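You operate a simulated robot arm through the tools that you are given. There is no shell and no other tool. Be economical: measure what you need, move in short steps, check, and stop when the job is done.

Carry out the task below with a simulated robot arm. There is one attempt and no reset: what you move stays moved.

TASK
Change the oil in the gear case: drain it to EMPTY, then pump fresh oil up to FULL.
Fine: the vent must be open for both; waste no fresh oil; leave the vent, the drain handle and the fill handle shut.

The check looks at the end state, three seconds after you hand in, the way a careful person would. Anything else that was tipped, shoved, dropped, spilled or broken makes it a failure.

THE ROBOT
A 6-joint arm with a two-finger parallel gripper, fixed in place. Base frame: the origin is at the foot of the arm, x ahead of it, y to its left, z up; the work surface is at about z = 0.82. Readings come in m, degrees, newtons and seconds.
With the tool pointing down near the work surface it reaches from about 0.14 to 0.84 m from the base axis. Its first joint turns from -166.0 to 166.0 degrees. Payload 3.91 kg.
The TCP is the grasp point between the finger pads, 0.03 m short of the fingertips. In the tool frame z runs along the fingers and y along their closing line. Largest opening 0.11 m; finger width 0.02, thickness 0.01; the body of the gripper, 0.048 by 0.112 m, starts 0.055 m behind the TCP.
Orientation is that of the tool frame in the base frame, as [roll, pitch, yaw] about the fixed x, y, z axes, in that order (R = Rz(yaw) Ry(pitch) Rx(roll)). With the fingers straight down and closing along the base's y, the tool's x points along the base's -x, its y along +y and its z along -z.

THE INTERFACE
- The arm moves only by the tool jog_arm. Its argument "rows" is a list of rows, each a list of 3 entries, a list of its own where there are three numbers: the shift along the tool's x, y, z in m, then the turn, a rotation vector about the tool's x, y, z in degrees, then the closure, from 0 (fully open) to 1 (shut). In form: [[[tx, ty, tz], [wx, wy, wz], gripper], ...]. A call has 1 to 10 rows; each row is the pose to reach, as a shift and turn from the pose commanded when the call began, along the tool's axes at that moment. Each row takes 0.2 s and may step no farther than 0.05 m and 8.6 degrees from the row before; otherwise, or with a gripper value out of range, the whole call is refused. A pose out of reach is approached as far as the arm can. The call stops where the force on the tool passes 90 N (or 10 N more than at its start, if that is more) or the arm is blocked; 0.2 s more then pass. Each finger travels about 0.108 m/s and halts on what it meets, pressing with about 41 N; the grip force reading is that of the motor and also rises with nothing between the fingers. The clock runs only during rows and for 0.2 s after the last one: add rows that repeat a pose to give the fingers time. The reply holds the time, the measured pose of the TCP, the force on the tool along the base axes, the opening and the grip force, in the units named above and with some noise, with the torque about the TCP (base axes, N m) and any sound that the robot's microphone picked up, and new pictures: "show" is both (left out), scene, wrist or none.
- Cameras (640 x 400 px; columns grow to the right, rows downward): "scene" is fixed at [0.0497, 0.6505, 1.8006]; the picture's right is [-0.51, -0.86, 0.00], its down [-0.68, 0.40, -0.61] and it looks along [0.53, -0.31, -0.79] (base axes); focal length 309 px, centre (320, 200). "wrist" rides on the gripper at [0.077, 0.007, -0.115] in the tool frame; the picture's right is [-0.09, 1.00, 0.00], its down [-0.80, -0.07, -0.59] and it looks along [-0.59, -0.05, 0.80] (tool axes); focal length 270 px, centre (320, 200). There is no depth. A picture from a camera that has moved, and an enlarged one, comes with that camera's place and axes in the base frame and with its lens.
- slide_trunk(by): slides the trunk up (or, below 0, down) by that many m; the arm rides with it, the base frame stays. It gives what a move gives, with no picture.
- inspect(camera, box): a new picture of the part [left, top, right, bottom] of that camera's present view, enlarged. No time passes.
- hand_in(): hands the job in; it is judged then, once.

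Go step by step. Nothing tells you positions but the pictures and the camera data: compare them with the known pose of the tool, close in by small moves and look again before you grip or let go. The budget is 120 turns and 200 pictures, counting those below and the enlarged ones. Unless the task says otherwise, let go and move clear before handing in, and close with one line.

The tools are called after "Request:" as a command line: name --argument value ..., lists and objects as JSON in quotes. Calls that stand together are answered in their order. jog_arm: Moves the arm, as the interface text tells. Its arguments: {"type":"object","properties":{"rows":{"type":"array"},"show":{"type":"string","enum":["both","scene","wrist","none"]}},"required":["rows"]} The other tools are called the same way: slide_trunk (by) slides the trunk up or down; inspect (camera, box) takes an enlarged picture of a part of a camera's view; hand_in () hands the job in.

At the start:

```text
time: 0.0
tool_pos: [0.2877, 0.2119, 1.3203]
orientation: [179.9, 0.0, 180.0]
wrist_force: [0.3, 0.1, -0.7]
moment: [0.03, 0.01, 0.01]
gripper_width: 0.1101
finger_force: 0.1
trunk travel left (down, up): [-0.475, 0.065]
```

scene: 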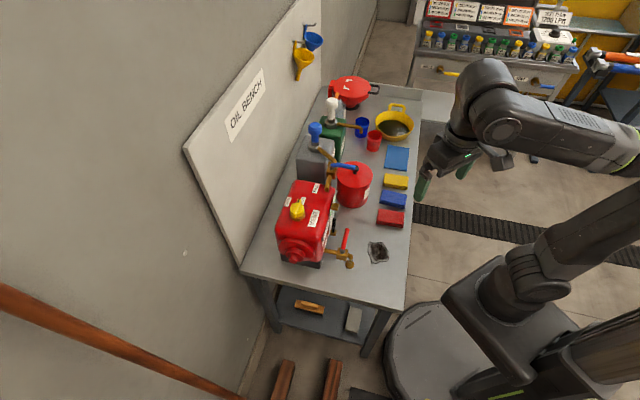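
wrist: 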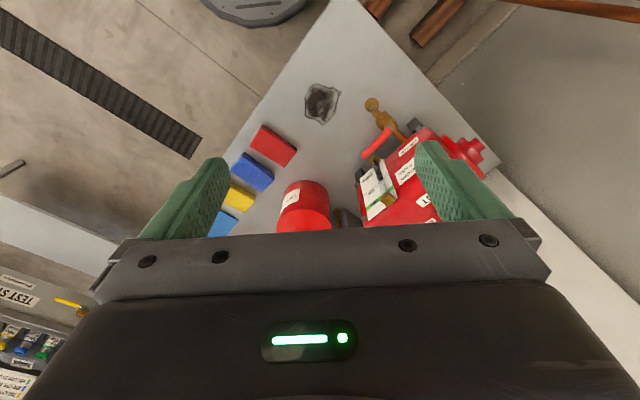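

I see a bench with a red gear case (yellow vent cap on top, drain valve with red handle), a red bucket, pumps and pans. I'll look closer before moving.

Request:
inspect --camera "scene" --box '[250, 160, 410, 280]'

Request:
inspect --camera "scene" --box '[280, 70, 440, 190]'

Request:
inspect --camera "wrist" --box '[280, 70, 500, 240]'

```text
3.33 times, centred on (330, 220) of scene
camera zoom: at [0.0497, 0.6505, 1.8006], right [-0.51, -0.86, 0.0], down [-0.68, 0.4, -0.61], along [0.53, -0.31, -0.79], focal length 1030 px, centre (287, 133)
```

zoom: 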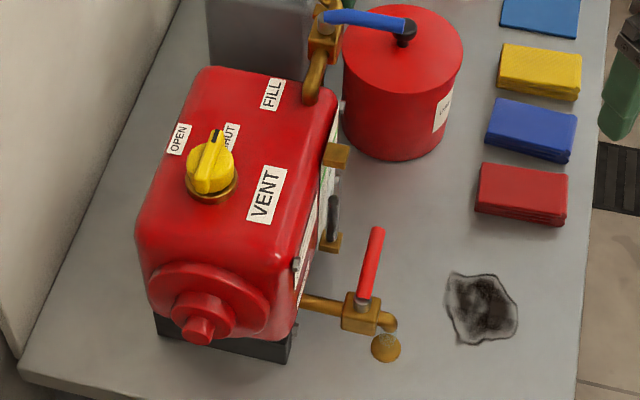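

```text
3.33 times, centred on (360, 130) of scene
camera zoom: at [0.0497, 0.6505, 1.8006], right [-0.51, -0.86, 0.0], down [-0.68, 0.4, -0.61], along [0.53, -0.31, -0.79], focal length 1030 px, centre (187, 433)
```

zoom: 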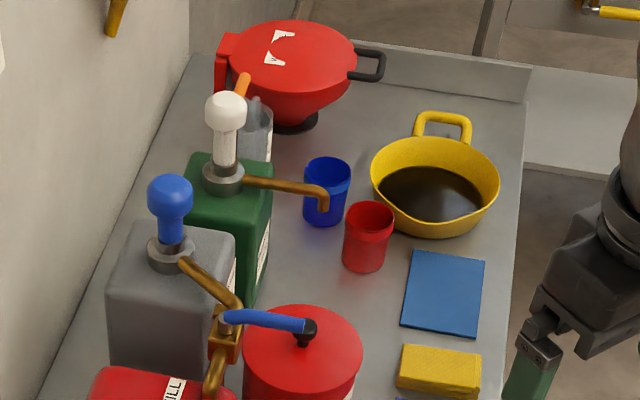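

```text
2.35 times, centred on (390, 155) of wrist
camera zoom: at [0.2123, 0.2194, 1.4355], right [0.09, 1.0, 0.0], down [0.8, -0.07, 0.59], along [0.59, -0.05, -0.8], focal length 636 px, centre (155, 306)
```

zoom: 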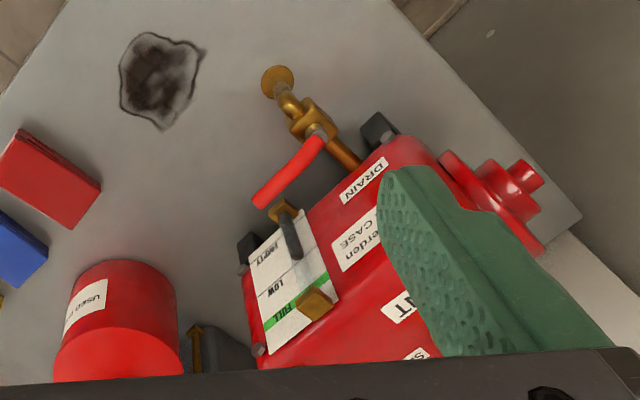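

Request:
jog_arm --rows '[[[0, 0, 0.01], [0, 0, -7.5], 0], [[0, 0, 0.03], [0, 0, -15], 0], [[0, 0, 0.05], [0, 0, -22.5], 0], [[0, 0, 0.06], [0, 0, -30], 0], [[0, 0, 0.07], [0, 0, -37.5], 0], [[0, 0, 0.07], [0, 0, -45], 0]]' --show "wrist"

```text
time: 1.4
tool_pos: [0.2884, 0.2126, 1.2512]
orientation: [180.0, 0.0, -134.9]
wrist_force: [-0.3, 0.9, 0.6]
moment: [-0.05, -0.01, 0.0]
gripper_width: 0.1099
finger_force: 0.1
trunk travel left (down, up): [-0.475, 0.065]
camera wrist: at [0.2299, 0.163, 1.3654], right [-0.64, 0.77, 0.0], down [0.62, 0.52, 0.59], along [0.45, 0.38, -0.8], focal length 270 px, centre (320, 200)
```

wrist: 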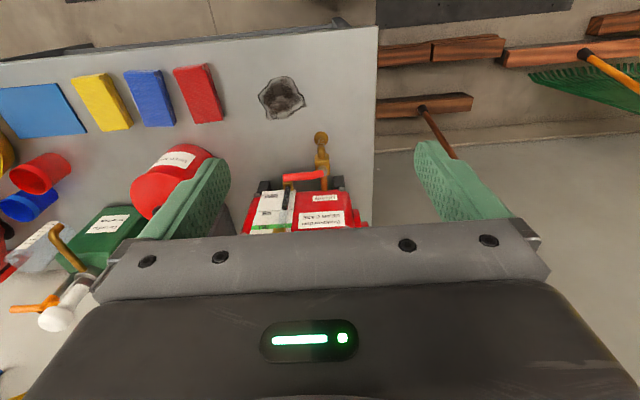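

Request:
inspect --camera "wrist" --box '[220, 120, 380, 240]'

Request:
inspect --camera "wrist" --box '[0, 130, 220, 300]'

```text
3.33 times, centred on (300, 180) of wrist
camera zoom: at [0.2299, 0.163, 1.3654], right [-0.64, 0.77, 0.0], down [0.62, 0.52, 0.59], along [0.45, 0.38, -0.8], focal length 901 px, centre (387, 267)
```

zoom: 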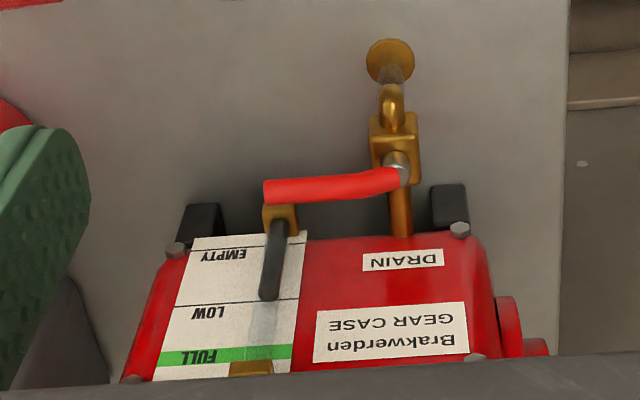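

```text
2.35 times, centred on (110, 215) of wrist
camera zoom: at [0.2299, 0.163, 1.3654], right [-0.64, 0.77, 0.0], down [0.62, 0.52, 0.59], along [0.45, 0.38, -0.8], focal length 636 px, centre (814, 165)
```

zoom: 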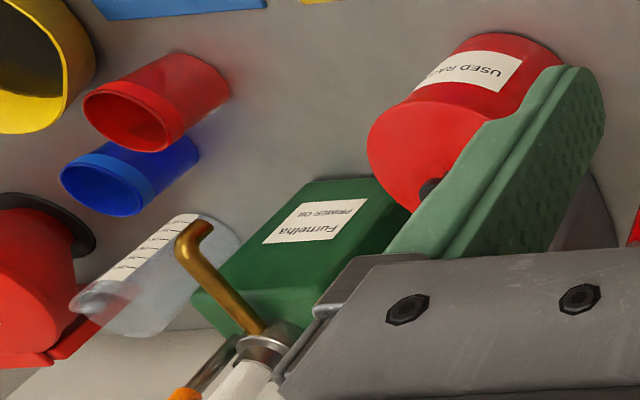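

Request:
jog_arm --rows '[[[-0.005, 0, 0.045], [0, -4, 0], 0], [[-0.01, 0, 0.09], [0, -8, 0], 0], [[-0.015, 0, 0.135], [0, -13, 0], 0], [[-0.02, 0, 0.18], [0, -18, 0], 0], [[-0.026, 0, 0.225], [0, -22, 0], 0], [[-0.026, 0, 0.26], [0, -25, 0], 0]]' --show "wrist"

```text
time: 2.8
tool_pos: [0.3078, 0.2314, 0.9908]
orientation: [179.9, 24.9, -135.0]
wrist_force: [0.0, 0.7, 0.6]
moment: [-0.03, 0.0, 0.01]
gripper_width: 0.11
finger_force: 0.1
trunk travel left (down, up): [-0.475, 0.065]
camera wrist: at [0.2199, 0.1524, 1.0619], right [-0.65, 0.76, 0.04], down [0.39, 0.29, 0.88], along [0.66, 0.58, -0.48], focal length 270 px, centre (320, 200)
```

wrist: 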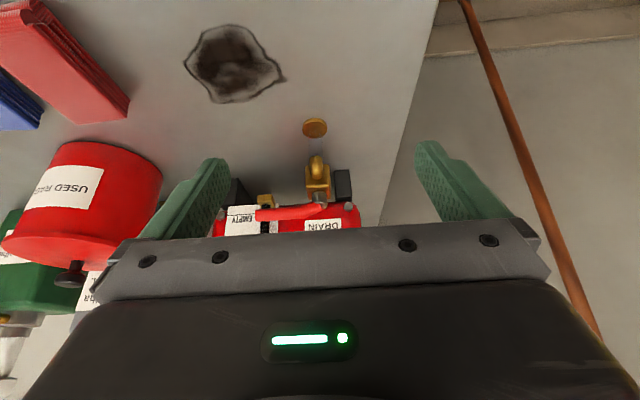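

Request:
inspect --camera "wrist" --box '[260, 110, 360, 210]'

Request:
inspect --camera "scene" --box '[310, 220, 390, 270]'

Request:
inspect --camera "scene" --box '[280, 155, 360, 205]'

```text
4.00 times, centred on (310, 160) of wrist
camera zoom: at [0.2199, 0.1524, 1.0619], right [-0.65, 0.76, 0.04], down [0.39, 0.29, 0.88], along [0.66, 0.58, -0.48], focal length 1081 px, centre (360, 360)
```

zoom: 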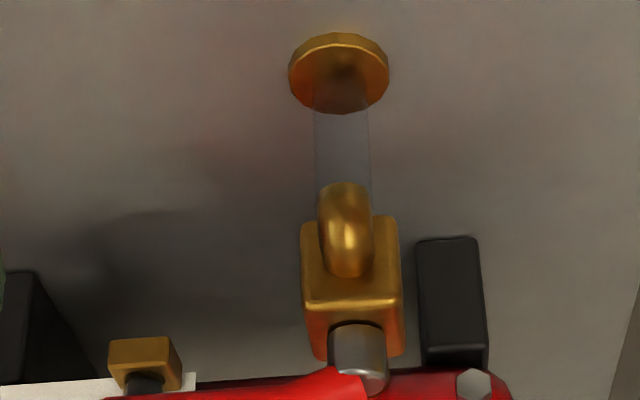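

```text
8.00 times, centred on (350, 245) of scene
camera zoom: at [0.0497, 0.6505, 1.8006], right [-0.51, -0.86, 0.0], down [-0.68, 0.4, -0.61], along [0.53, -0.31, -0.79], focal length 2471 px, centre (80, -160)
```

zoom: 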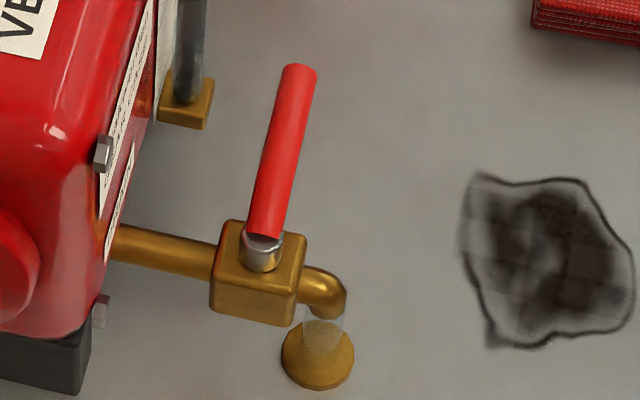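

```text
8.00 times, centred on (320, 180) of scene
camera zoom: at [0.0497, 0.6505, 1.8006], right [-0.51, -0.86, 0.0], down [-0.68, 0.4, -0.61], along [0.53, -0.31, -0.79], focal length 2471 px, centre (320, 360)
```

zoom: 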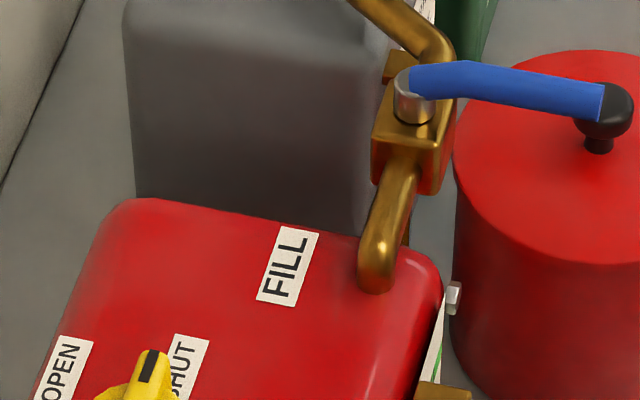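

Request:
jog_arm --rows '[[[-0.025, -0.005, -0.038], [0, 3, 0], 0], [[-0.05, -0.01, -0.076], [0, 6, 0], 0], [[-0.075, -0.014, -0.114], [0, 9, 0], 0], [[-0.1, -0.019, -0.152], [0, 12, 0], 0], [[-0.125, -0.024, -0.19], [0, 15, 0], 0], [[-0.15, -0.028, -0.23], [0, 18, 0], 0], [[-0.175, -0.033, -0.268], [0, 22, 0], 0], [[-0.197, -0.037, -0.305], [0, 25, 0], 0]]' --show "wrist"

```text
time: 4.6
tool_pos: [0.3681, 0.2384, 1.3504]
orientation: [180.0, -0.1, -135.0]
wrist_force: [-0.4, -0.9, -0.1]
moment: [0.0, 0.01, -0.01]
gripper_width: 0.1097
finger_force: 0.0
trunk travel left (down, up): [-0.475, 0.065]
camera wrist: at [0.3096, 0.19, 1.4659], right [-0.64, 0.77, 0.0], down [0.62, 0.52, 0.59], along [0.46, 0.38, -0.8], focal length 270 px, centre (320, 200)
```

wrist: 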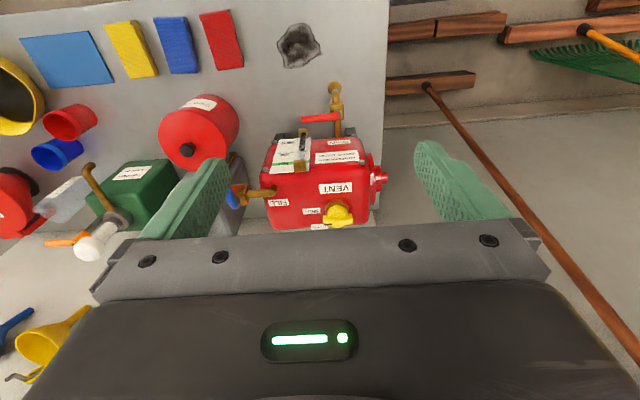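

Request:
inspect --camera "wrist" --box '[220, 120, 400, 240]'

Request:
inspect --camera "scene" --box '[270, 180, 350, 230]'

```text
3.33 times, centred on (310, 180) of wrist
camera zoom: at [0.3096, 0.19, 1.4659], right [-0.64, 0.77, 0.0], down [0.62, 0.52, 0.59], along [0.46, 0.38, -0.8], focal length 901 px, centre (353, 267)
```

zoom: 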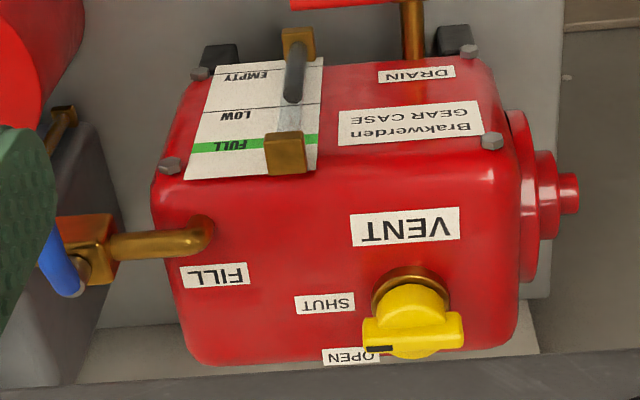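

```text
8.00 times, centred on (310, 205) of scene
camera zoom: at [0.0497, 0.6505, 1.8006], right [-0.51, -0.86, 0.0], down [-0.68, 0.4, -0.61], along [0.53, -0.31, -0.79], focal length 2471 px, centre (400, 160)
```

zoom: 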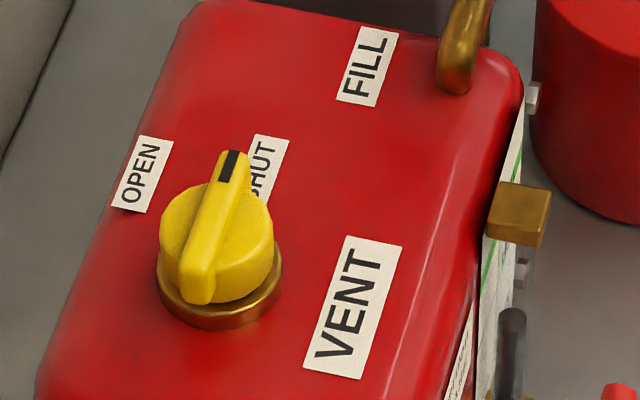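

Request:
jog_arm --rows '[[[-0.026, 0.001, 0.018], [0, 0, 8.4], 0], [[-0.052, 0.002, 0.036], [0, 0, 16.8], 0], [[-0.079, 0.004, 0.054], [0, 0, 25.2], 0], [[-0.105, 0.005, 0.072], [0, 0, 33.6], 0], [[-0.132, 0.006, 0.09], [0, 0, 42], 0], [[-0.158, 0.008, 0.108], [0, 0, 50.4], 0], [[-0.185, 0.009, 0.126], [0, 0, 58.8], 0], [[-0.211, 0.01, 0.144], [0, 0, 67.2], 0], [[-0.238, 0.012, 0.16], [0, 0, 75.6], 0], [[-0.264, 0.013, 0.17], [0, 0, 84], 0]]' --show "none"

Request:
jog_arm --rows '[[[0, 0, 0], [0, 0, 6], 0]]'

```text
time: 6.8
tool_pos: [0.5466, 0.4365, 1.18]
orientation: [-179.9, 0.0, 140.8]
wrist_force: [-0.1, 0.7, -0.6]
moment: [0.0, 0.02, 0.02]
gripper_width: 0.1101
finger_force: 0.1
trunk travel left (down, up): [-0.475, 0.065]
```

```text
time: 7.2
tool_pos: [0.5469, 0.4371, 1.1811]
orientation: [-179.9, 0.0, 134.9]
wrist_force: [-0.2, -0.1, 0.8]
moment: [0.0, 0.04, -0.01]
gripper_width: 0.11
finger_force: 0.1
trunk travel left (down, up): [-0.475, 0.065]
camera wrist: at [0.4972, 0.4955, 1.2953], right [0.77, 0.64, 0.0], down [0.52, -0.62, 0.59], along [0.38, -0.46, -0.8], focal length 270 px, centre (320, 200)
```

scene: 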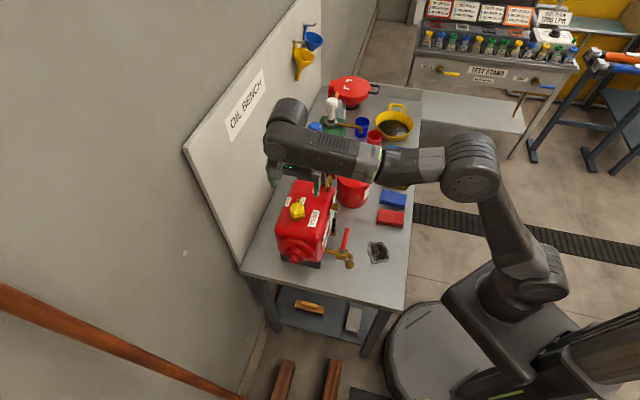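
wrist: 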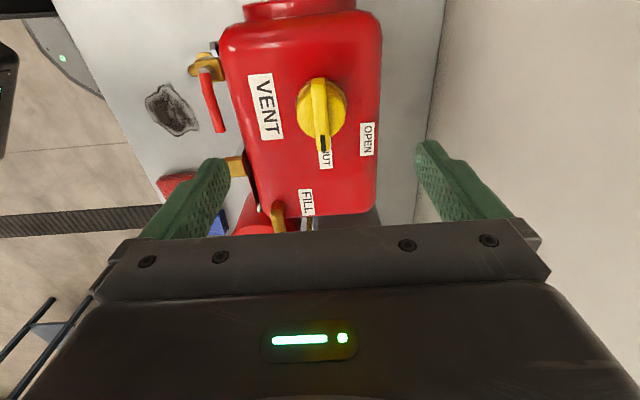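

Request:
jog_arm --rows '[[[0.003, 0, 0.04], [0, 0, 0], 0.2], [[0.003, 0, 0.08], [0, 0, 0], 0.5], [[0.003, 0, 0.08], [0, 0, 0], 0.6]]'

Request:
inspect --camera "scene" --box '[270, 170, 350, 220]'

```text
time: 8.0
tool_pos: [0.5435, 0.4391, 1.0998]
orientation: [180.0, -0.1, 135.0]
wrist_force: [-0.1, -0.3, 0.3]
moment: [0.04, -0.02, -0.02]
gripper_width: 0.044
finger_force: 0.1
trunk travel left (down, up): [-0.475, 0.065]
camera wrist: at [0.4949, 0.4973, 1.2145], right [0.77, 0.64, 0.0], down [0.52, -0.62, 0.59], along [0.38, -0.46, -0.8], focal length 270 px, centre (320, 200)
```

scene: 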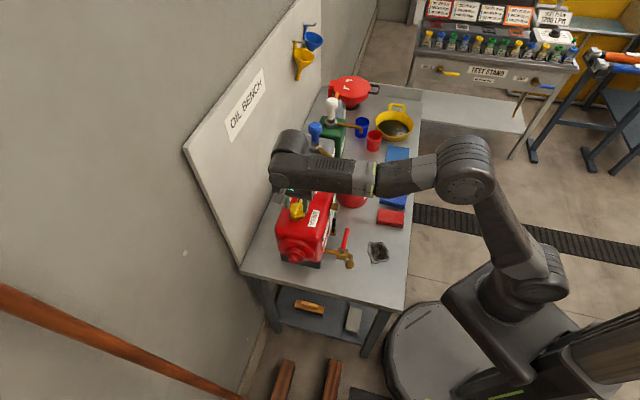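
wrist: 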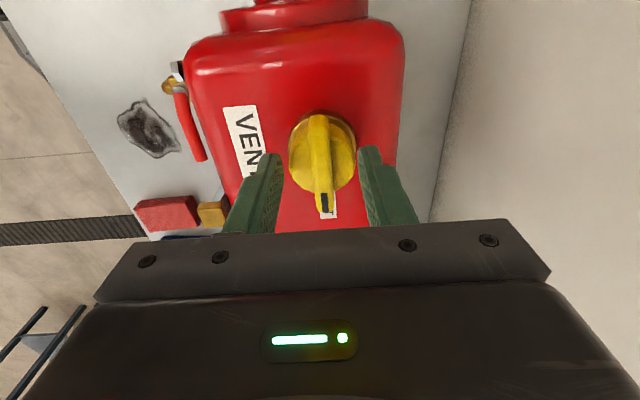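

```text
8.00 times, centred on (310, 195) of scene
camera zoom: at [0.0497, 0.6505, 1.8006], right [-0.51, -0.86, 0.0], down [-0.68, 0.4, -0.61], along [0.53, -0.31, -0.79], focal length 2471 px, centre (400, 240)
```

zoom: 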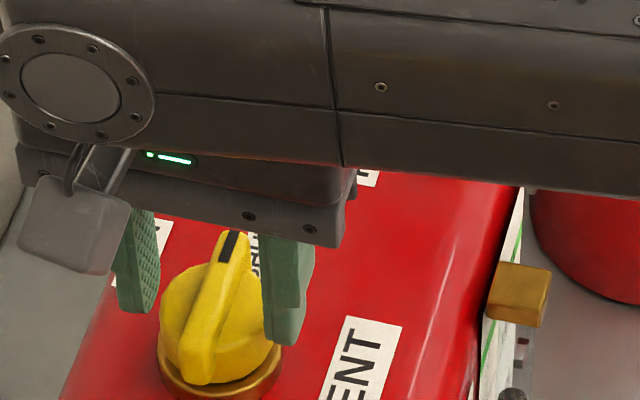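

Request:
jog_arm --rows '[[[-0.003, 0, 0.006], [0, 0, 0], 0.6], [[-0.003, 0, 0.012], [0, 0, 0], 0.6], [[-0.003, 0, 0.012], [0, 0, 0], 0.8], [[-0.003, 0, 0.012], [0, 0, 0], 1.0], [[-0.003, 0, 0.012], [0, 0, 0], 1.0]]'

Request:
inspect --camera "scene" --box '[270, 170, 350, 220]'

```text
time: 9.2
tool_pos: [0.5466, 0.4365, 1.0891]
orientation: [179.9, 0.0, 135.0]
wrist_force: [5.5, 6.1, 9.5]
moment: [0.24, -0.37, -0.01]
gripper_width: 0.0404
finger_force: 45.1
trunk travel left (down, up): [-0.475, 0.065]
camera wrist: at [0.4972, 0.4957, 1.2035], right [0.77, 0.64, 0.0], down [0.52, -0.62, 0.59], along [0.38, -0.45, -0.8], focal length 270 px, centre (320, 200)
```

scene: 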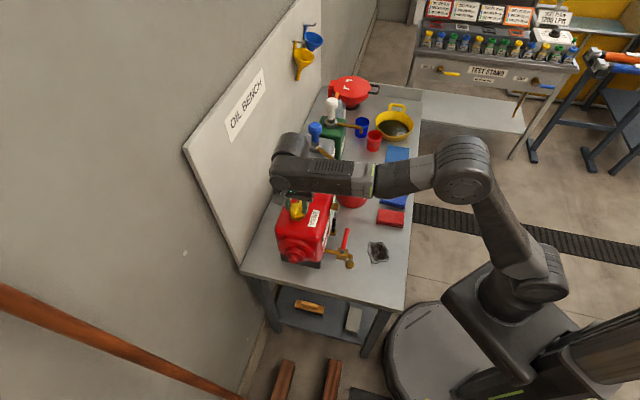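
wrist: 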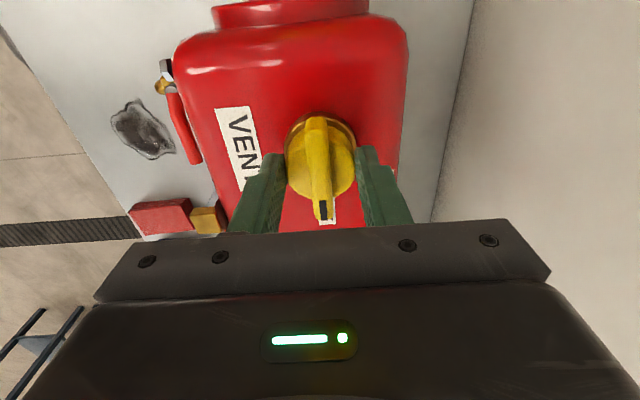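

```text
8.00 times, centred on (310, 195) of scene
camera zoom: at [0.0497, 0.6505, 1.8006], right [-0.51, -0.86, 0.0], down [-0.68, 0.4, -0.61], along [0.53, -0.31, -0.79], focal length 2471 px, centre (400, 240)
```

zoom: 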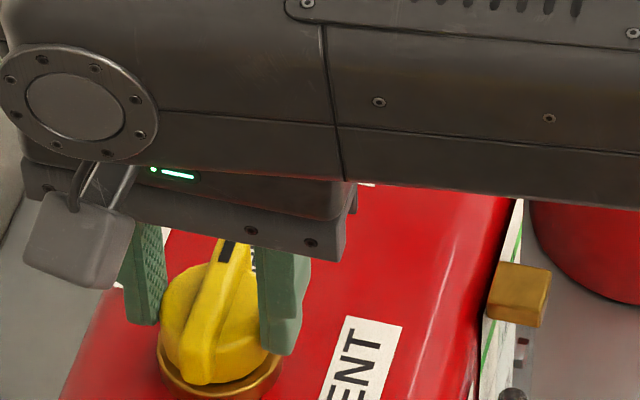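

Request:
jog_arm --rows '[[[0, 0, 0], [0, 0, -8], 1], [[0, 0, 0], [0, 0, -16], 1], [[0, 0, 0], [0, 0, -24], 1]]' --show "wrist"

Request:
inspect --camera "scene" --box '[270, 170, 350, 220]'

```text
time: 10.0
tool_pos: [0.5456, 0.4368, 1.0886]
orientation: [-179.9, -0.1, 159.0]
wrist_force: [4.8, 5.2, 11.7]
moment: [0.43, -0.22, -0.01]
gripper_width: 0.0405
finger_force: 45.0
trunk travel left (down, up): [-0.475, 0.065]
camera wrist: at [0.4771, 0.4697, 1.2035], right [0.44, 0.9, 0.0], down [0.72, -0.35, 0.59], along [0.53, -0.26, -0.8], focal length 270 px, centre (320, 200)
```

wrist: 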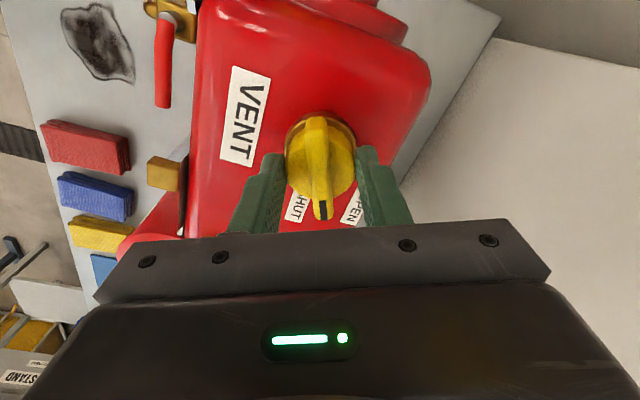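

```text
8.00 times, centred on (310, 195) of scene
camera zoom: at [0.0497, 0.6505, 1.8006], right [-0.51, -0.86, 0.0], down [-0.68, 0.4, -0.61], along [0.53, -0.31, -0.79], focal length 2471 px, centre (400, 240)
```

zoom: 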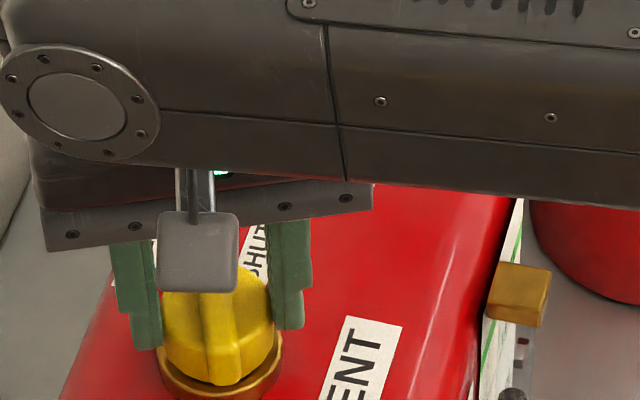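

Request:
jog_arm --rows '[[[0, 0, 0], [0, 0, -8], 1], [[0, 0, 0], [0, 0, -16], 1], [[0, 0, 0], [0, 0, -24], 1]]' --show "wrist"

```text
time: 10.8
tool_pos: [0.5454, 0.4362, 1.0883]
orientation: [180.0, -0.1, -176.9]
wrist_force: [4.8, 0.1, 12.1]
moment: [-0.03, -0.19, -0.02]
gripper_width: 0.0404
finger_force: 45.0
trunk travel left (down, up): [-0.475, 0.065]
camera wrist: at [0.4692, 0.4377, 1.2035], right [0.03, 1.0, 0.0], down [0.8, -0.03, 0.59], along [0.59, -0.02, -0.8], focal length 270 px, centre (320, 200)
```

wrist: 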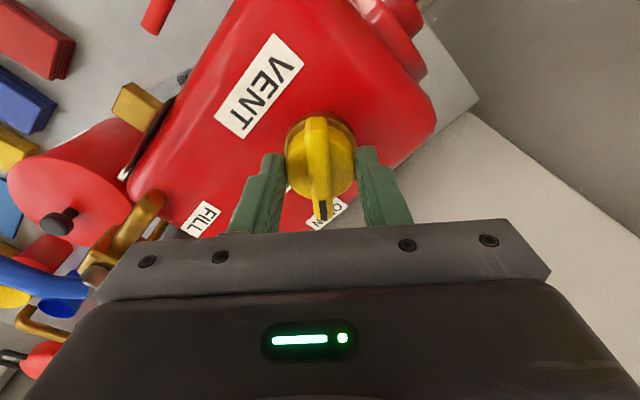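

Request:
jog_arm --rows '[[[0, 0, 0], [0, 0, -4], 1], [[0, 0, 0], [0, 0, -8], 1]]' --show "wrist"

Request:
inspect --camera "wrist" --box '[260, 110, 380, 230]'

```text
time: 11.4
tool_pos: [0.5448, 0.4332, 1.0877]
orientation: [-180.0, -0.1, -169.1]
wrist_force: [-0.5, -3.9, 7.8]
moment: [-0.17, 0.04, -0.58]
gripper_width: 0.0403
finger_force: 45.1
trunk travel left (down, up): [-0.475, 0.065]
camera wrist: at [0.4687, 0.4266, 1.2035], right [-0.1, 0.99, 0.0], down [0.8, 0.08, 0.59], along [0.59, 0.06, -0.8], focal length 270 px, centre (320, 200)
```

wrist: 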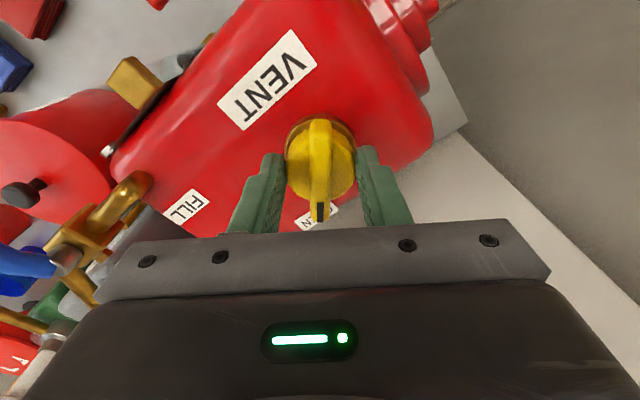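

```text
3.33 times, centred on (320, 170) of wrist
camera zoom: at [0.4687, 0.4266, 1.2035], right [-0.1, 0.99, 0.0], down [0.8, 0.08, 0.59], along [0.59, 0.06, -0.8], focal length 901 px, centre (320, 300)
```

zoom: 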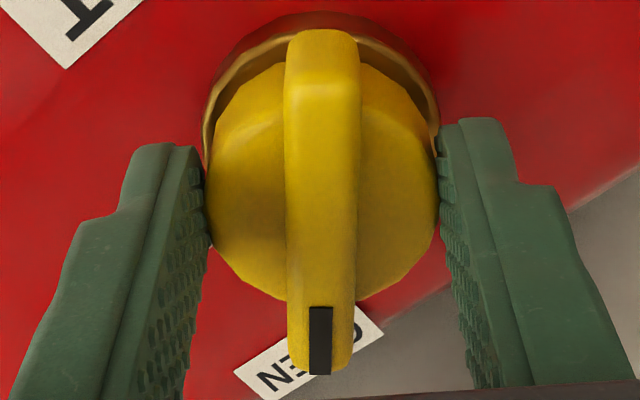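

Request:
jog_arm --rows '[[[0, 0, 0], [0, 0, 0], 0.3], [[0, 0, -0.01], [0, 0, 0], 0.3], [[0, 0, -0.05], [0, 0, 0], 0.3], [[0.02, -0.03, -0.06], [0, 0, -8.5], 0.5], [[0.04, -0.06, -0.06], [0, 0, -17], 0.8], [[0.06, -0.08, -0.06], [0, 0, -25.5], 1], [[0.072, -0.098, -0.06], [0, 0, -34], 1]]'

Request:
inspect --camera "wrist" --box '[220, 30, 420, 230]'

```text
time: 13.0
tool_pos: [0.4939, 0.3257, 1.1486]
orientation: [180.0, -0.1, -134.9]
wrist_force: [-0.6, -0.8, -0.3]
moment: [-0.02, -0.01, -0.02]
gripper_width: 0.0002
finger_force: 37.8
trunk travel left (down, up): [-0.475, 0.065]
camera wrist: at [0.4354, 0.276, 1.2631], right [-0.64, 0.77, 0.0], down [0.61, 0.52, 0.6], along [0.46, 0.38, -0.8], focal length 270 px, centre (320, 200)
```

scene: 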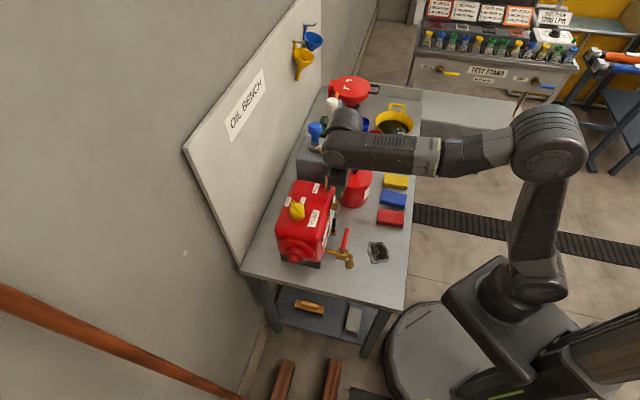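
wrist: 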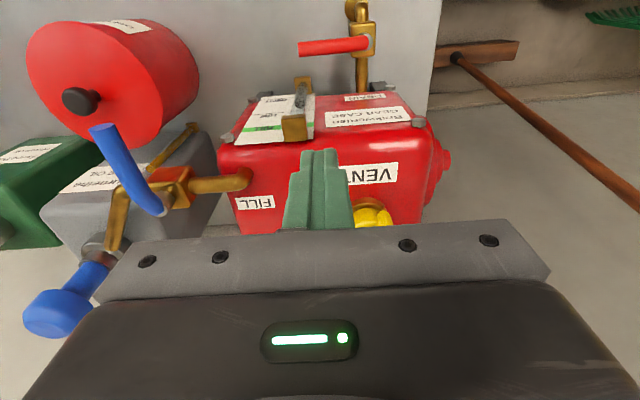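

```text
2.00 times, centred on (320, 130) of wrist
camera zoom: at [0.4354, 0.276, 1.2631], right [-0.64, 0.77, 0.0], down [0.61, 0.52, 0.6], along [0.46, 0.38, -0.8], focal length 541 px, centre (320, 340)
```

zoom: 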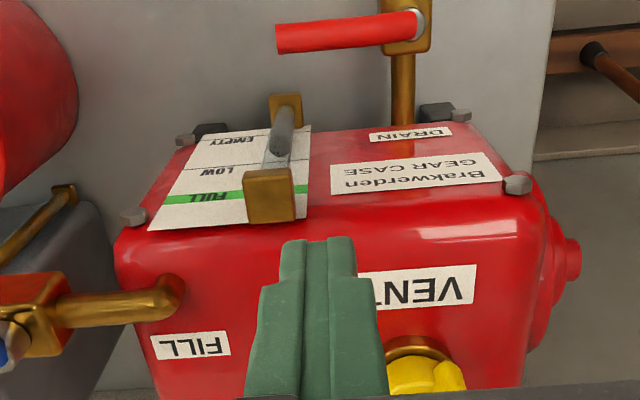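

Request:
jog_arm --rows '[[[0.008, 0.012, 0.01], [0, -6, 0], 1], [[0.008, 0.012, 0.03], [0, -12, 0], 1], [[0.008, 0.012, 0.07], [0, -12, 0], 1], [[0.008, 0.012, 0.11], [0, -12, 0], 1], [[0.008, 0.012, 0.15], [0, -12, 0], 1], [[0.008, 0.012, 0.17], [0, -12, 0], 1]]'

Request:
inspect --camera "scene" --box '[300, 200, 396, 260]'

```text
time: 14.4
tool_pos: [0.478, 0.3284, 0.9778]
orientation: [-180.0, 12.0, -135.0]
wrist_force: [0.4, 0.0, 0.0]
moment: [0.0, -0.02, -0.03]
gripper_width: 0.0004
finger_force: 37.6
trunk travel left (down, up): [-0.475, 0.065]
camera wrist: at [0.4052, 0.2641, 1.0743], right [-0.64, 0.77, 0.02], down [0.52, 0.42, 0.75], along [0.56, 0.49, -0.66], focal length 270 px, centre (320, 200)
```

scene: 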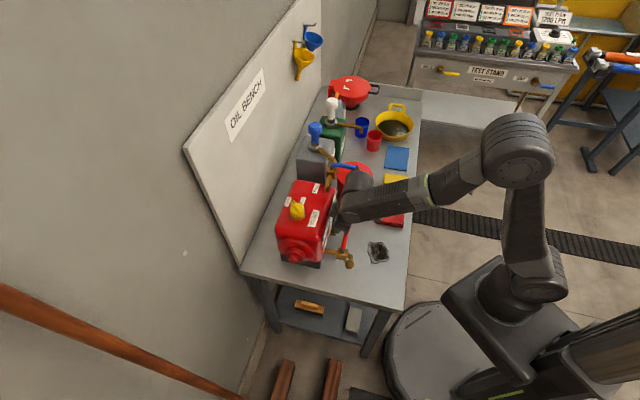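
wrist: 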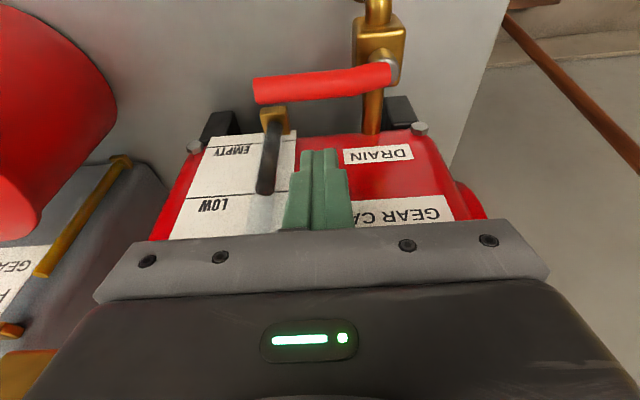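

```text
6.67 times, centred on (348, 230) of scene
camera zoom: at [0.0497, 0.6505, 1.8006], right [-0.51, -0.86, 0.0], down [-0.68, 0.4, -0.61], along [0.53, -0.31, -0.79], focal length 2059 px, centre (133, 0)
```

zoom: 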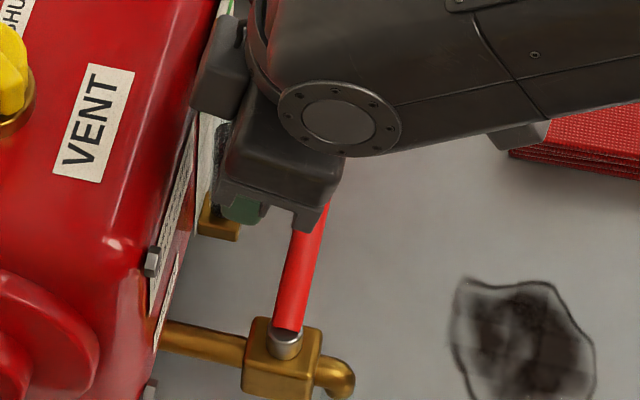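

Request:
jog_arm --rows '[[[0, 0, 0], [0, -5, 0], 1], [[0, 0, 0], [0, -10, 0], 1], [[0.004, 0, 0.018], [0, -10, 0], 1], [[0.0076, 0, 0.036], [0, -10, 0], 1], [[0.0114, 0, 0.0538], [0, -10, 0], 1]]'

Request:
inspect --camera "wrist" --box '[230, 40, 430, 240]'

Request:
inspect --camera "scene" --box '[300, 200, 396, 260]'

```text
time: 15.6
tool_pos: [0.4787, 0.3286, 0.9236]
orientation: [-180.0, 22.0, -135.0]
wrist_force: [0.8, -0.1, -0.4]
moment: [0.02, -0.01, -0.02]
gripper_width: 0.0
finger_force: 38.0
trunk travel left (down, up): [-0.475, 0.065]
camera wrist: at [0.3944, 0.2529, 1.0007], right [-0.65, 0.76, 0.03], down [0.42, 0.32, 0.85], along [0.64, 0.56, -0.52], focal length 270 px, centre (320, 200)
```

scene: 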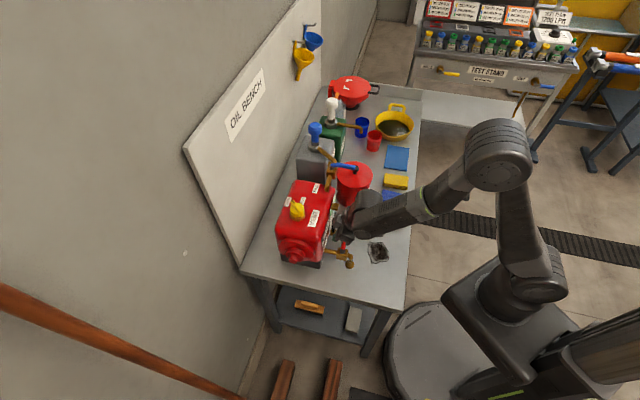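
wrist: 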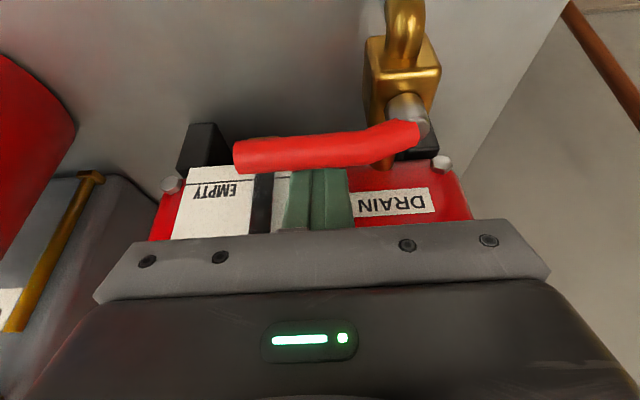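

```text
2.00 times, centred on (330, 140) of wrist
camera zoom: at [0.3944, 0.2529, 1.0007], right [-0.65, 0.76, 0.03], down [0.42, 0.32, 0.85], along [0.64, 0.56, -0.52], focal length 541 px, centre (300, 320)
```

zoom: 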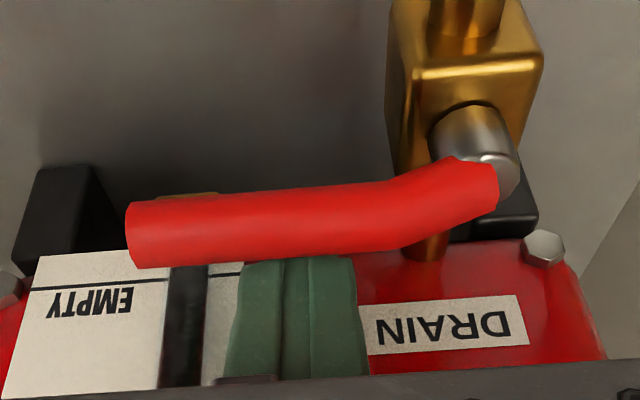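

```text
6.67 times, centred on (348, 230) of scene
camera zoom: at [0.0497, 0.6505, 1.8006], right [-0.51, -0.86, 0.0], down [-0.68, 0.4, -0.61], along [0.53, -0.31, -0.79], focal length 2059 px, centre (133, 0)
```

zoom: 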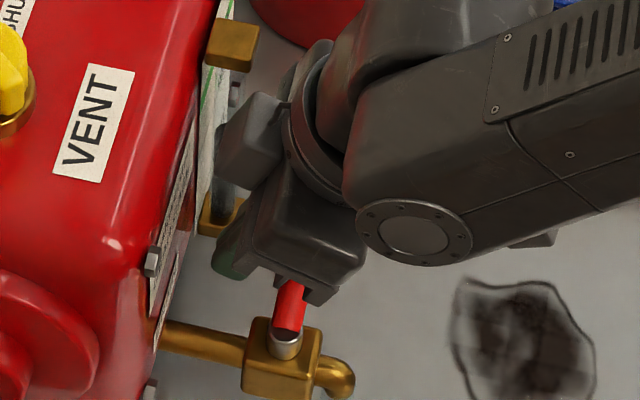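

Request:
jog_arm --rows '[[[0.0083, -0.001, -0.0034], [0, 0, 0], 1], [[0.0187, -0.004, -0.0098], [0, 0, 0], 1], [[0.03, -0.0045, -0.0165], [0, 0, 0], 1], [[0.0411, -0.001, -0.021], [0, 0, 0], 1], [[0.0518, 0.005, -0.0253], [0, 0, 0], 1]]' --show "wrist"

Request:
inspect --camera "scene" --box '[300, 200, 396, 260]'

```text
time: 16.8
tool_pos: [0.435, 0.2918, 0.9272]
orientation: [-180.0, 22.0, -135.0]
wrist_force: [0.1, 1.1, -0.8]
moment: [-0.01, 0.0, 0.02]
gripper_width: 0.0001
finger_force: 37.8
trunk travel left (down, up): [-0.475, 0.065]
camera wrist: at [0.3502, 0.2159, 1.005], right [-0.65, 0.76, 0.03], down [0.42, 0.32, 0.85], along [0.64, 0.56, -0.52], focal length 270 px, centre (320, 200)
```

wrist: 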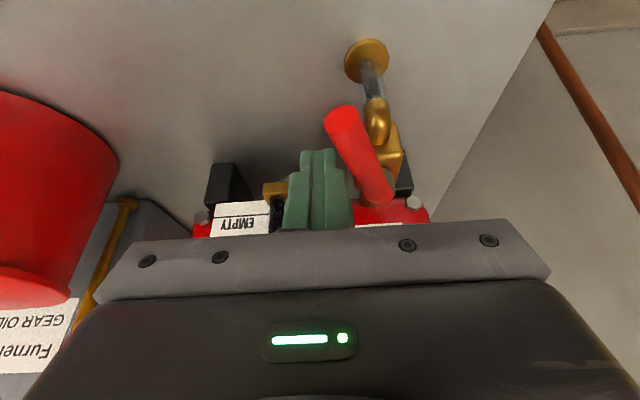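

```text
6.67 times, centred on (348, 230) of scene
camera zoom: at [0.0497, 0.6505, 1.8006], right [-0.51, -0.86, 0.0], down [-0.68, 0.4, -0.61], along [0.53, -0.31, -0.79], focal length 2059 px, centre (133, 0)
```

zoom: 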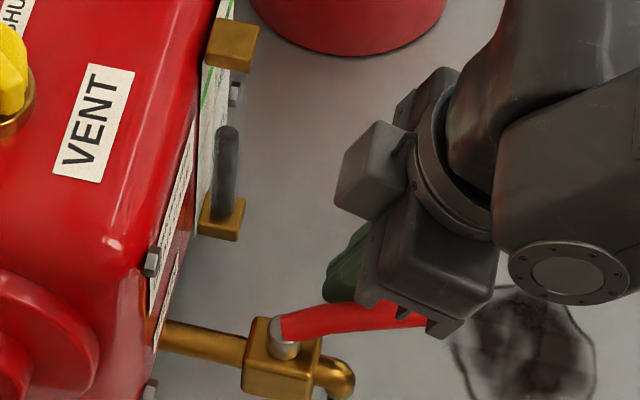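

Request:
jog_arm --rows '[[[0.0102, 0.0084, -0.0041], [0, 0, 0], 1], [[0.019, 0.02, -0.0077], [0, 0, 0], 1], [[0.0205, 0.0235, -0.0083], [0, 0, 0], 1]]' --show "wrist"

Request:
inspect --camera "scene" --box '[300, 200, 396, 260]'

```text
time: 17.6
tool_pos: [0.4096, 0.2918, 0.9262]
orientation: [179.9, 22.2, -135.3]
wrist_force: [50.4, -18.8, 8.7]
moment: [-0.09, -0.14, 0.17]
gripper_width: 0.0
finger_force: 37.2
trunk travel left (down, up): [-0.475, 0.065]
camera wrist: at [0.3241, 0.2146, 1.0045], right [-0.65, 0.76, 0.04], down [0.42, 0.31, 0.85], along [0.64, 0.57, -0.52], focal length 270 px, centre (320, 200)
```

wrist: 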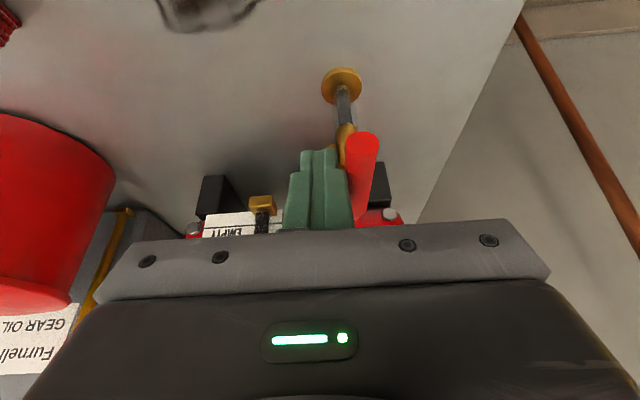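

```text
6.67 times, centred on (348, 230) of scene
camera zoom: at [0.0497, 0.6505, 1.8006], right [-0.51, -0.86, 0.0], down [-0.68, 0.4, -0.61], along [0.53, -0.31, -0.79], focal length 2059 px, centre (133, 0)
```

zoom: 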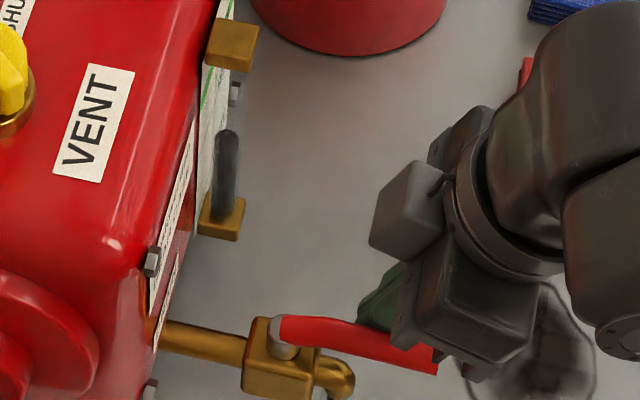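

Request:
jog_arm --rows '[[[0, -0.02, 0], [0, 0, 0], 1], [[-0.015, -0.02, -0.04], [0, 0, 0], 1], [[-0.03, -0.02, -0.08], [0, 0, 0], 1], [[-0.0375, 0.02, -0.0927], [0, 0, 0], 1], [[-0.0375, 0.06, -0.0927], [0, 0, 0], 1]]' --show "wrist"

Request:
inspect --camera "scene" --box '[300, 180, 380, 260]'

```text
time: 18.8
tool_pos: [0.3602, 0.335, 1.027]
orientation: [-179.9, 21.9, -135.1]
wrist_force: [-0.7, 0.6, 0.3]
moment: [-0.03, -0.01, -0.01]
gripper_width: 0.0
finger_force: 37.2
trunk travel left (down, up): [-0.475, 0.065]
camera wrist: at [0.2749, 0.2594, 1.1045], right [-0.65, 0.76, 0.03], down [0.42, 0.32, 0.85], along [0.64, 0.56, -0.52], focal length 270 px, centre (320, 200)
```

wrist: 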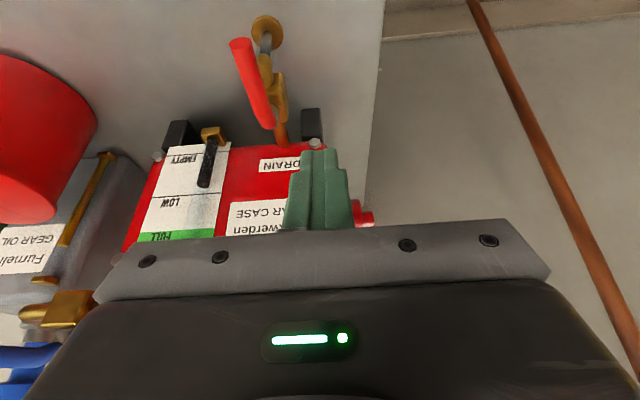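

```text
5.00 times, centred on (340, 220) of scene
camera zoom: at [0.0497, 0.6505, 1.8006], right [-0.51, -0.86, 0.0], down [-0.68, 0.4, -0.61], along [0.53, -0.31, -0.79], focal length 1544 px, centre (220, 100)
```

zoom: 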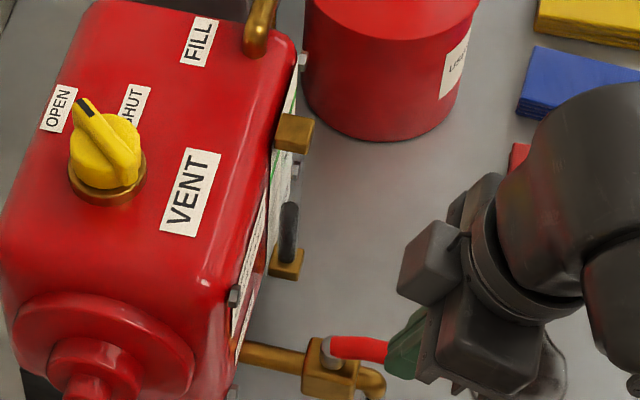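

Request:
jog_arm --rows '[[[0, 0, 0], [0, 0, 0], 1], [[0, 0, 0], [0, 0, 0], 1], [[0, 0, 0], [0, 0, 0], 1], [[0, 0, 0], [0, 0, 0], 1], [[0, 0, 0], [0, 0, 0], 1], [[0, 0, 0], [0, 0, 0], 1], [[0, 0, 0], [0, 0, 0], 1], [[0, 0, 0], [0, 0, 0], 1], [[0, 0, 0], [0, 0, 0], 1], [[0, 0, 0], [0, 0, 0], 1]]' --show "none"

Request:
inspect --camera "wrist" --box '[130, 110, 290, 240]'

```text
time: 21.0
tool_pos: [0.3594, 0.3347, 1.026]
orientation: [-180.0, 22.0, -135.0]
wrist_force: [0.1, -0.3, -0.6]
moment: [-0.02, 0.02, 0.0]
gripper_width: 0.0
finger_force: 37.2
trunk travel left (down, up): [-0.475, 0.065]
```

```text
3.08 times, centred on (210, 175) of wrist
camera zoom: at [0.2755, 0.2589, 1.1043], right [-0.65, 0.76, 0.03], down [0.42, 0.32, 0.85], along [0.64, 0.56, -0.52], focal length 832 px, centre (658, 277)
```

zoom: 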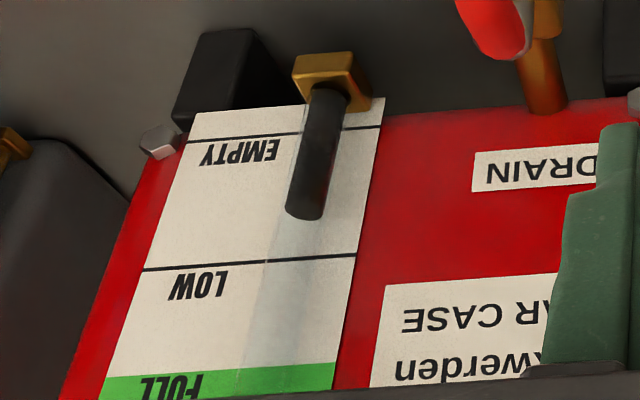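

Request:
jog_arm --rows '[[[0, 0, 0], [0, 0, 0], 1], [[0, 0, 0], [0, 0, 0], 1], [[0, 0, 0], [0, 0, 0], 1], [[0, 0, 0], [0, 0, 0], 1], [[0, 0, 0], [0, 0, 0], 1], [[0, 0, 0], [0, 0, 0], 1], [[0, 0, 0], [0, 0, 0], 1], [[0, 0, 0], [0, 0, 0], 1], [[0, 0, 0], [0, 0, 0], 1], [[0, 0, 0], [0, 0, 0], 1]]' --show "none"

Request:
inspect --camera "wrist" --box '[130, 110, 290, 240]'

```text
time: 23.2
tool_pos: [0.3604, 0.335, 1.0273]
orientation: [179.9, 22.0, -134.9]
wrist_force: [0.3, -0.2, 0.0]
moment: [0.01, 0.03, -0.01]
gripper_width: 0.0
finger_force: 38.1
trunk travel left (down, up): [-0.475, 0.065]
```

```text
3.08 times, centred on (210, 175) of wrist
camera zoom: at [0.2755, 0.2589, 1.1043], right [-0.65, 0.76, 0.03], down [0.42, 0.32, 0.85], along [0.64, 0.56, -0.52], focal length 832 px, centre (658, 277)
```

zoom: 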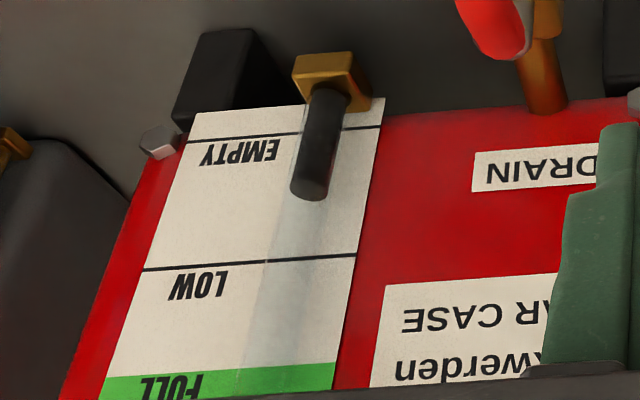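

Request:
jog_arm --rows '[[[0, 0, 0], [0, 0, 0], 1], [[0, 0, 0], [0, 0, 0], 1], [[0, 0, 0], [0, 0, 0], 1], [[0, 0, 0], [0, 0, 0], 1], [[0, 0, 0], [0, 0, 0], 1], [[0, 0, 0], [0, 0, 0], 1], [[0, 0, 0], [0, 0, 0], 1], [[0, 0, 0], [0, 0, 0], 1], [[0, 0, 0], [0, 0, 0], 1], [[0, 0, 0], [0, 0, 0], 1]]' --show "none"

Request:
jog_arm --rows '[[[0, 0, 0], [0, 0, 0], 1], [[0, 0, 0], [0, 0, 0], 1], [[0, 0, 0], [0, 0, 0], 1], [[0, 0, 0], [0, 0, 0], 1], [[0, 0, 0], [0, 0, 0], 1], [[0, 0, 0], [0, 0, 0], 1], [[0, 0, 0], [0, 0, 0], 1], [[0, 0, 0], [0, 0, 0], 1], [[0, 0, 0], [0, 0, 0], 1], [[0, 0, 0], [0, 0, 0], 1]]' --show "none"

Request:
inspect --camera "wrist" --box '[130, 110, 290, 240]'

Request:
jog_arm --rows '[[[0, 0, 0], [0, 0, 0], 1], [[0, 0, 0], [0, 0, 0], 1], [[0, 0, 0], [0, 0, 0], 1], [[0, 0, 0], [0, 0, 0], 1], [[0, 0, 0], [0, 0, 0], 1], [[0, 0, 0], [0, 0, 0], 1], [[0, 0, 0], [0, 0, 0], 1], [[0, 0, 0], [0, 0, 0], 1], [[0, 0, 0], [0, 0, 0], 1], [[0, 0, 0], [0, 0, 0], 1]]' --show "none"

Request:
inspect --camera "wrist" --box '[130, 110, 290, 240]'

```text
time: 25.4
tool_pos: [0.3602, 0.335, 1.0267]
orientation: [-180.0, 22.0, -135.0]
wrist_force: [-0.7, 0.3, -0.3]
moment: [0.01, 0.0, -0.02]
gripper_width: 0.0
finger_force: 37.0
trunk travel left (down, up): [-0.475, 0.065]
```

```text
time: 27.6
tool_pos: [0.3605, 0.3342, 1.0275]
orientation: [179.9, 22.0, -135.0]
wrist_force: [-0.1, 1.1, 0.4]
moment: [-0.01, -0.01, -0.01]
gripper_width: 0.0001
finger_force: 37.7
trunk travel left (down, up): [-0.475, 0.065]
```

```text
3.08 times, centred on (210, 175) of wrist
camera zoom: at [0.2755, 0.2589, 1.1043], right [-0.65, 0.76, 0.03], down [0.42, 0.32, 0.85], along [0.64, 0.56, -0.52], focal length 832 px, centre (658, 277)
```

zoom: 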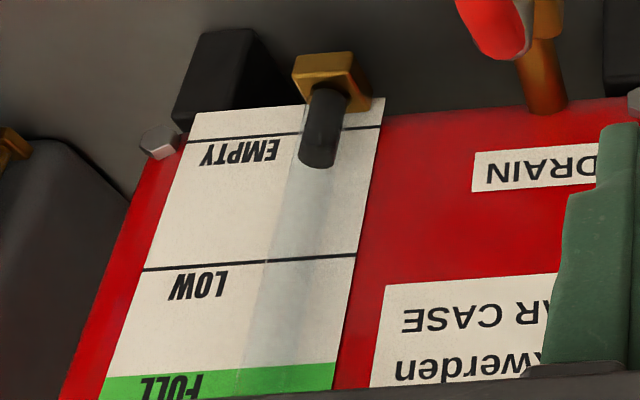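

```text
time: 29.8
tool_pos: [0.3594, 0.3352, 1.0271]
orientation: [-180.0, 22.0, -135.1]
wrist_force: [-0.4, -0.9, -0.3]
moment: [-0.02, -0.02, 0.03]
gripper_width: 0.0
finger_force: 37.6
trunk travel left (down, up): [-0.475, 0.065]
```

```text
3.08 times, centred on (210, 175) of wrist
camera zoom: at [0.2755, 0.2589, 1.1043], right [-0.65, 0.76, 0.03], down [0.42, 0.32, 0.85], along [0.64, 0.56, -0.52], focal length 832 px, centre (658, 277)
```

zoom: 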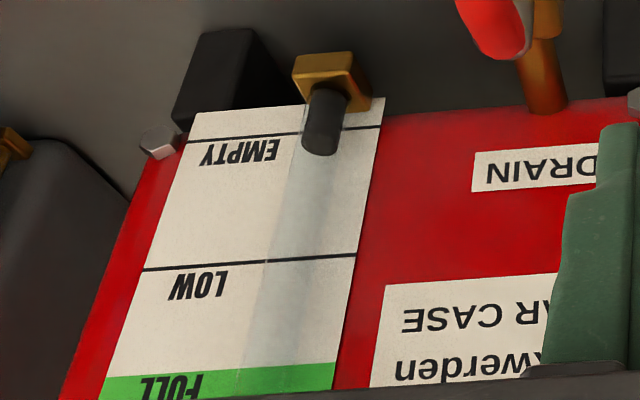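

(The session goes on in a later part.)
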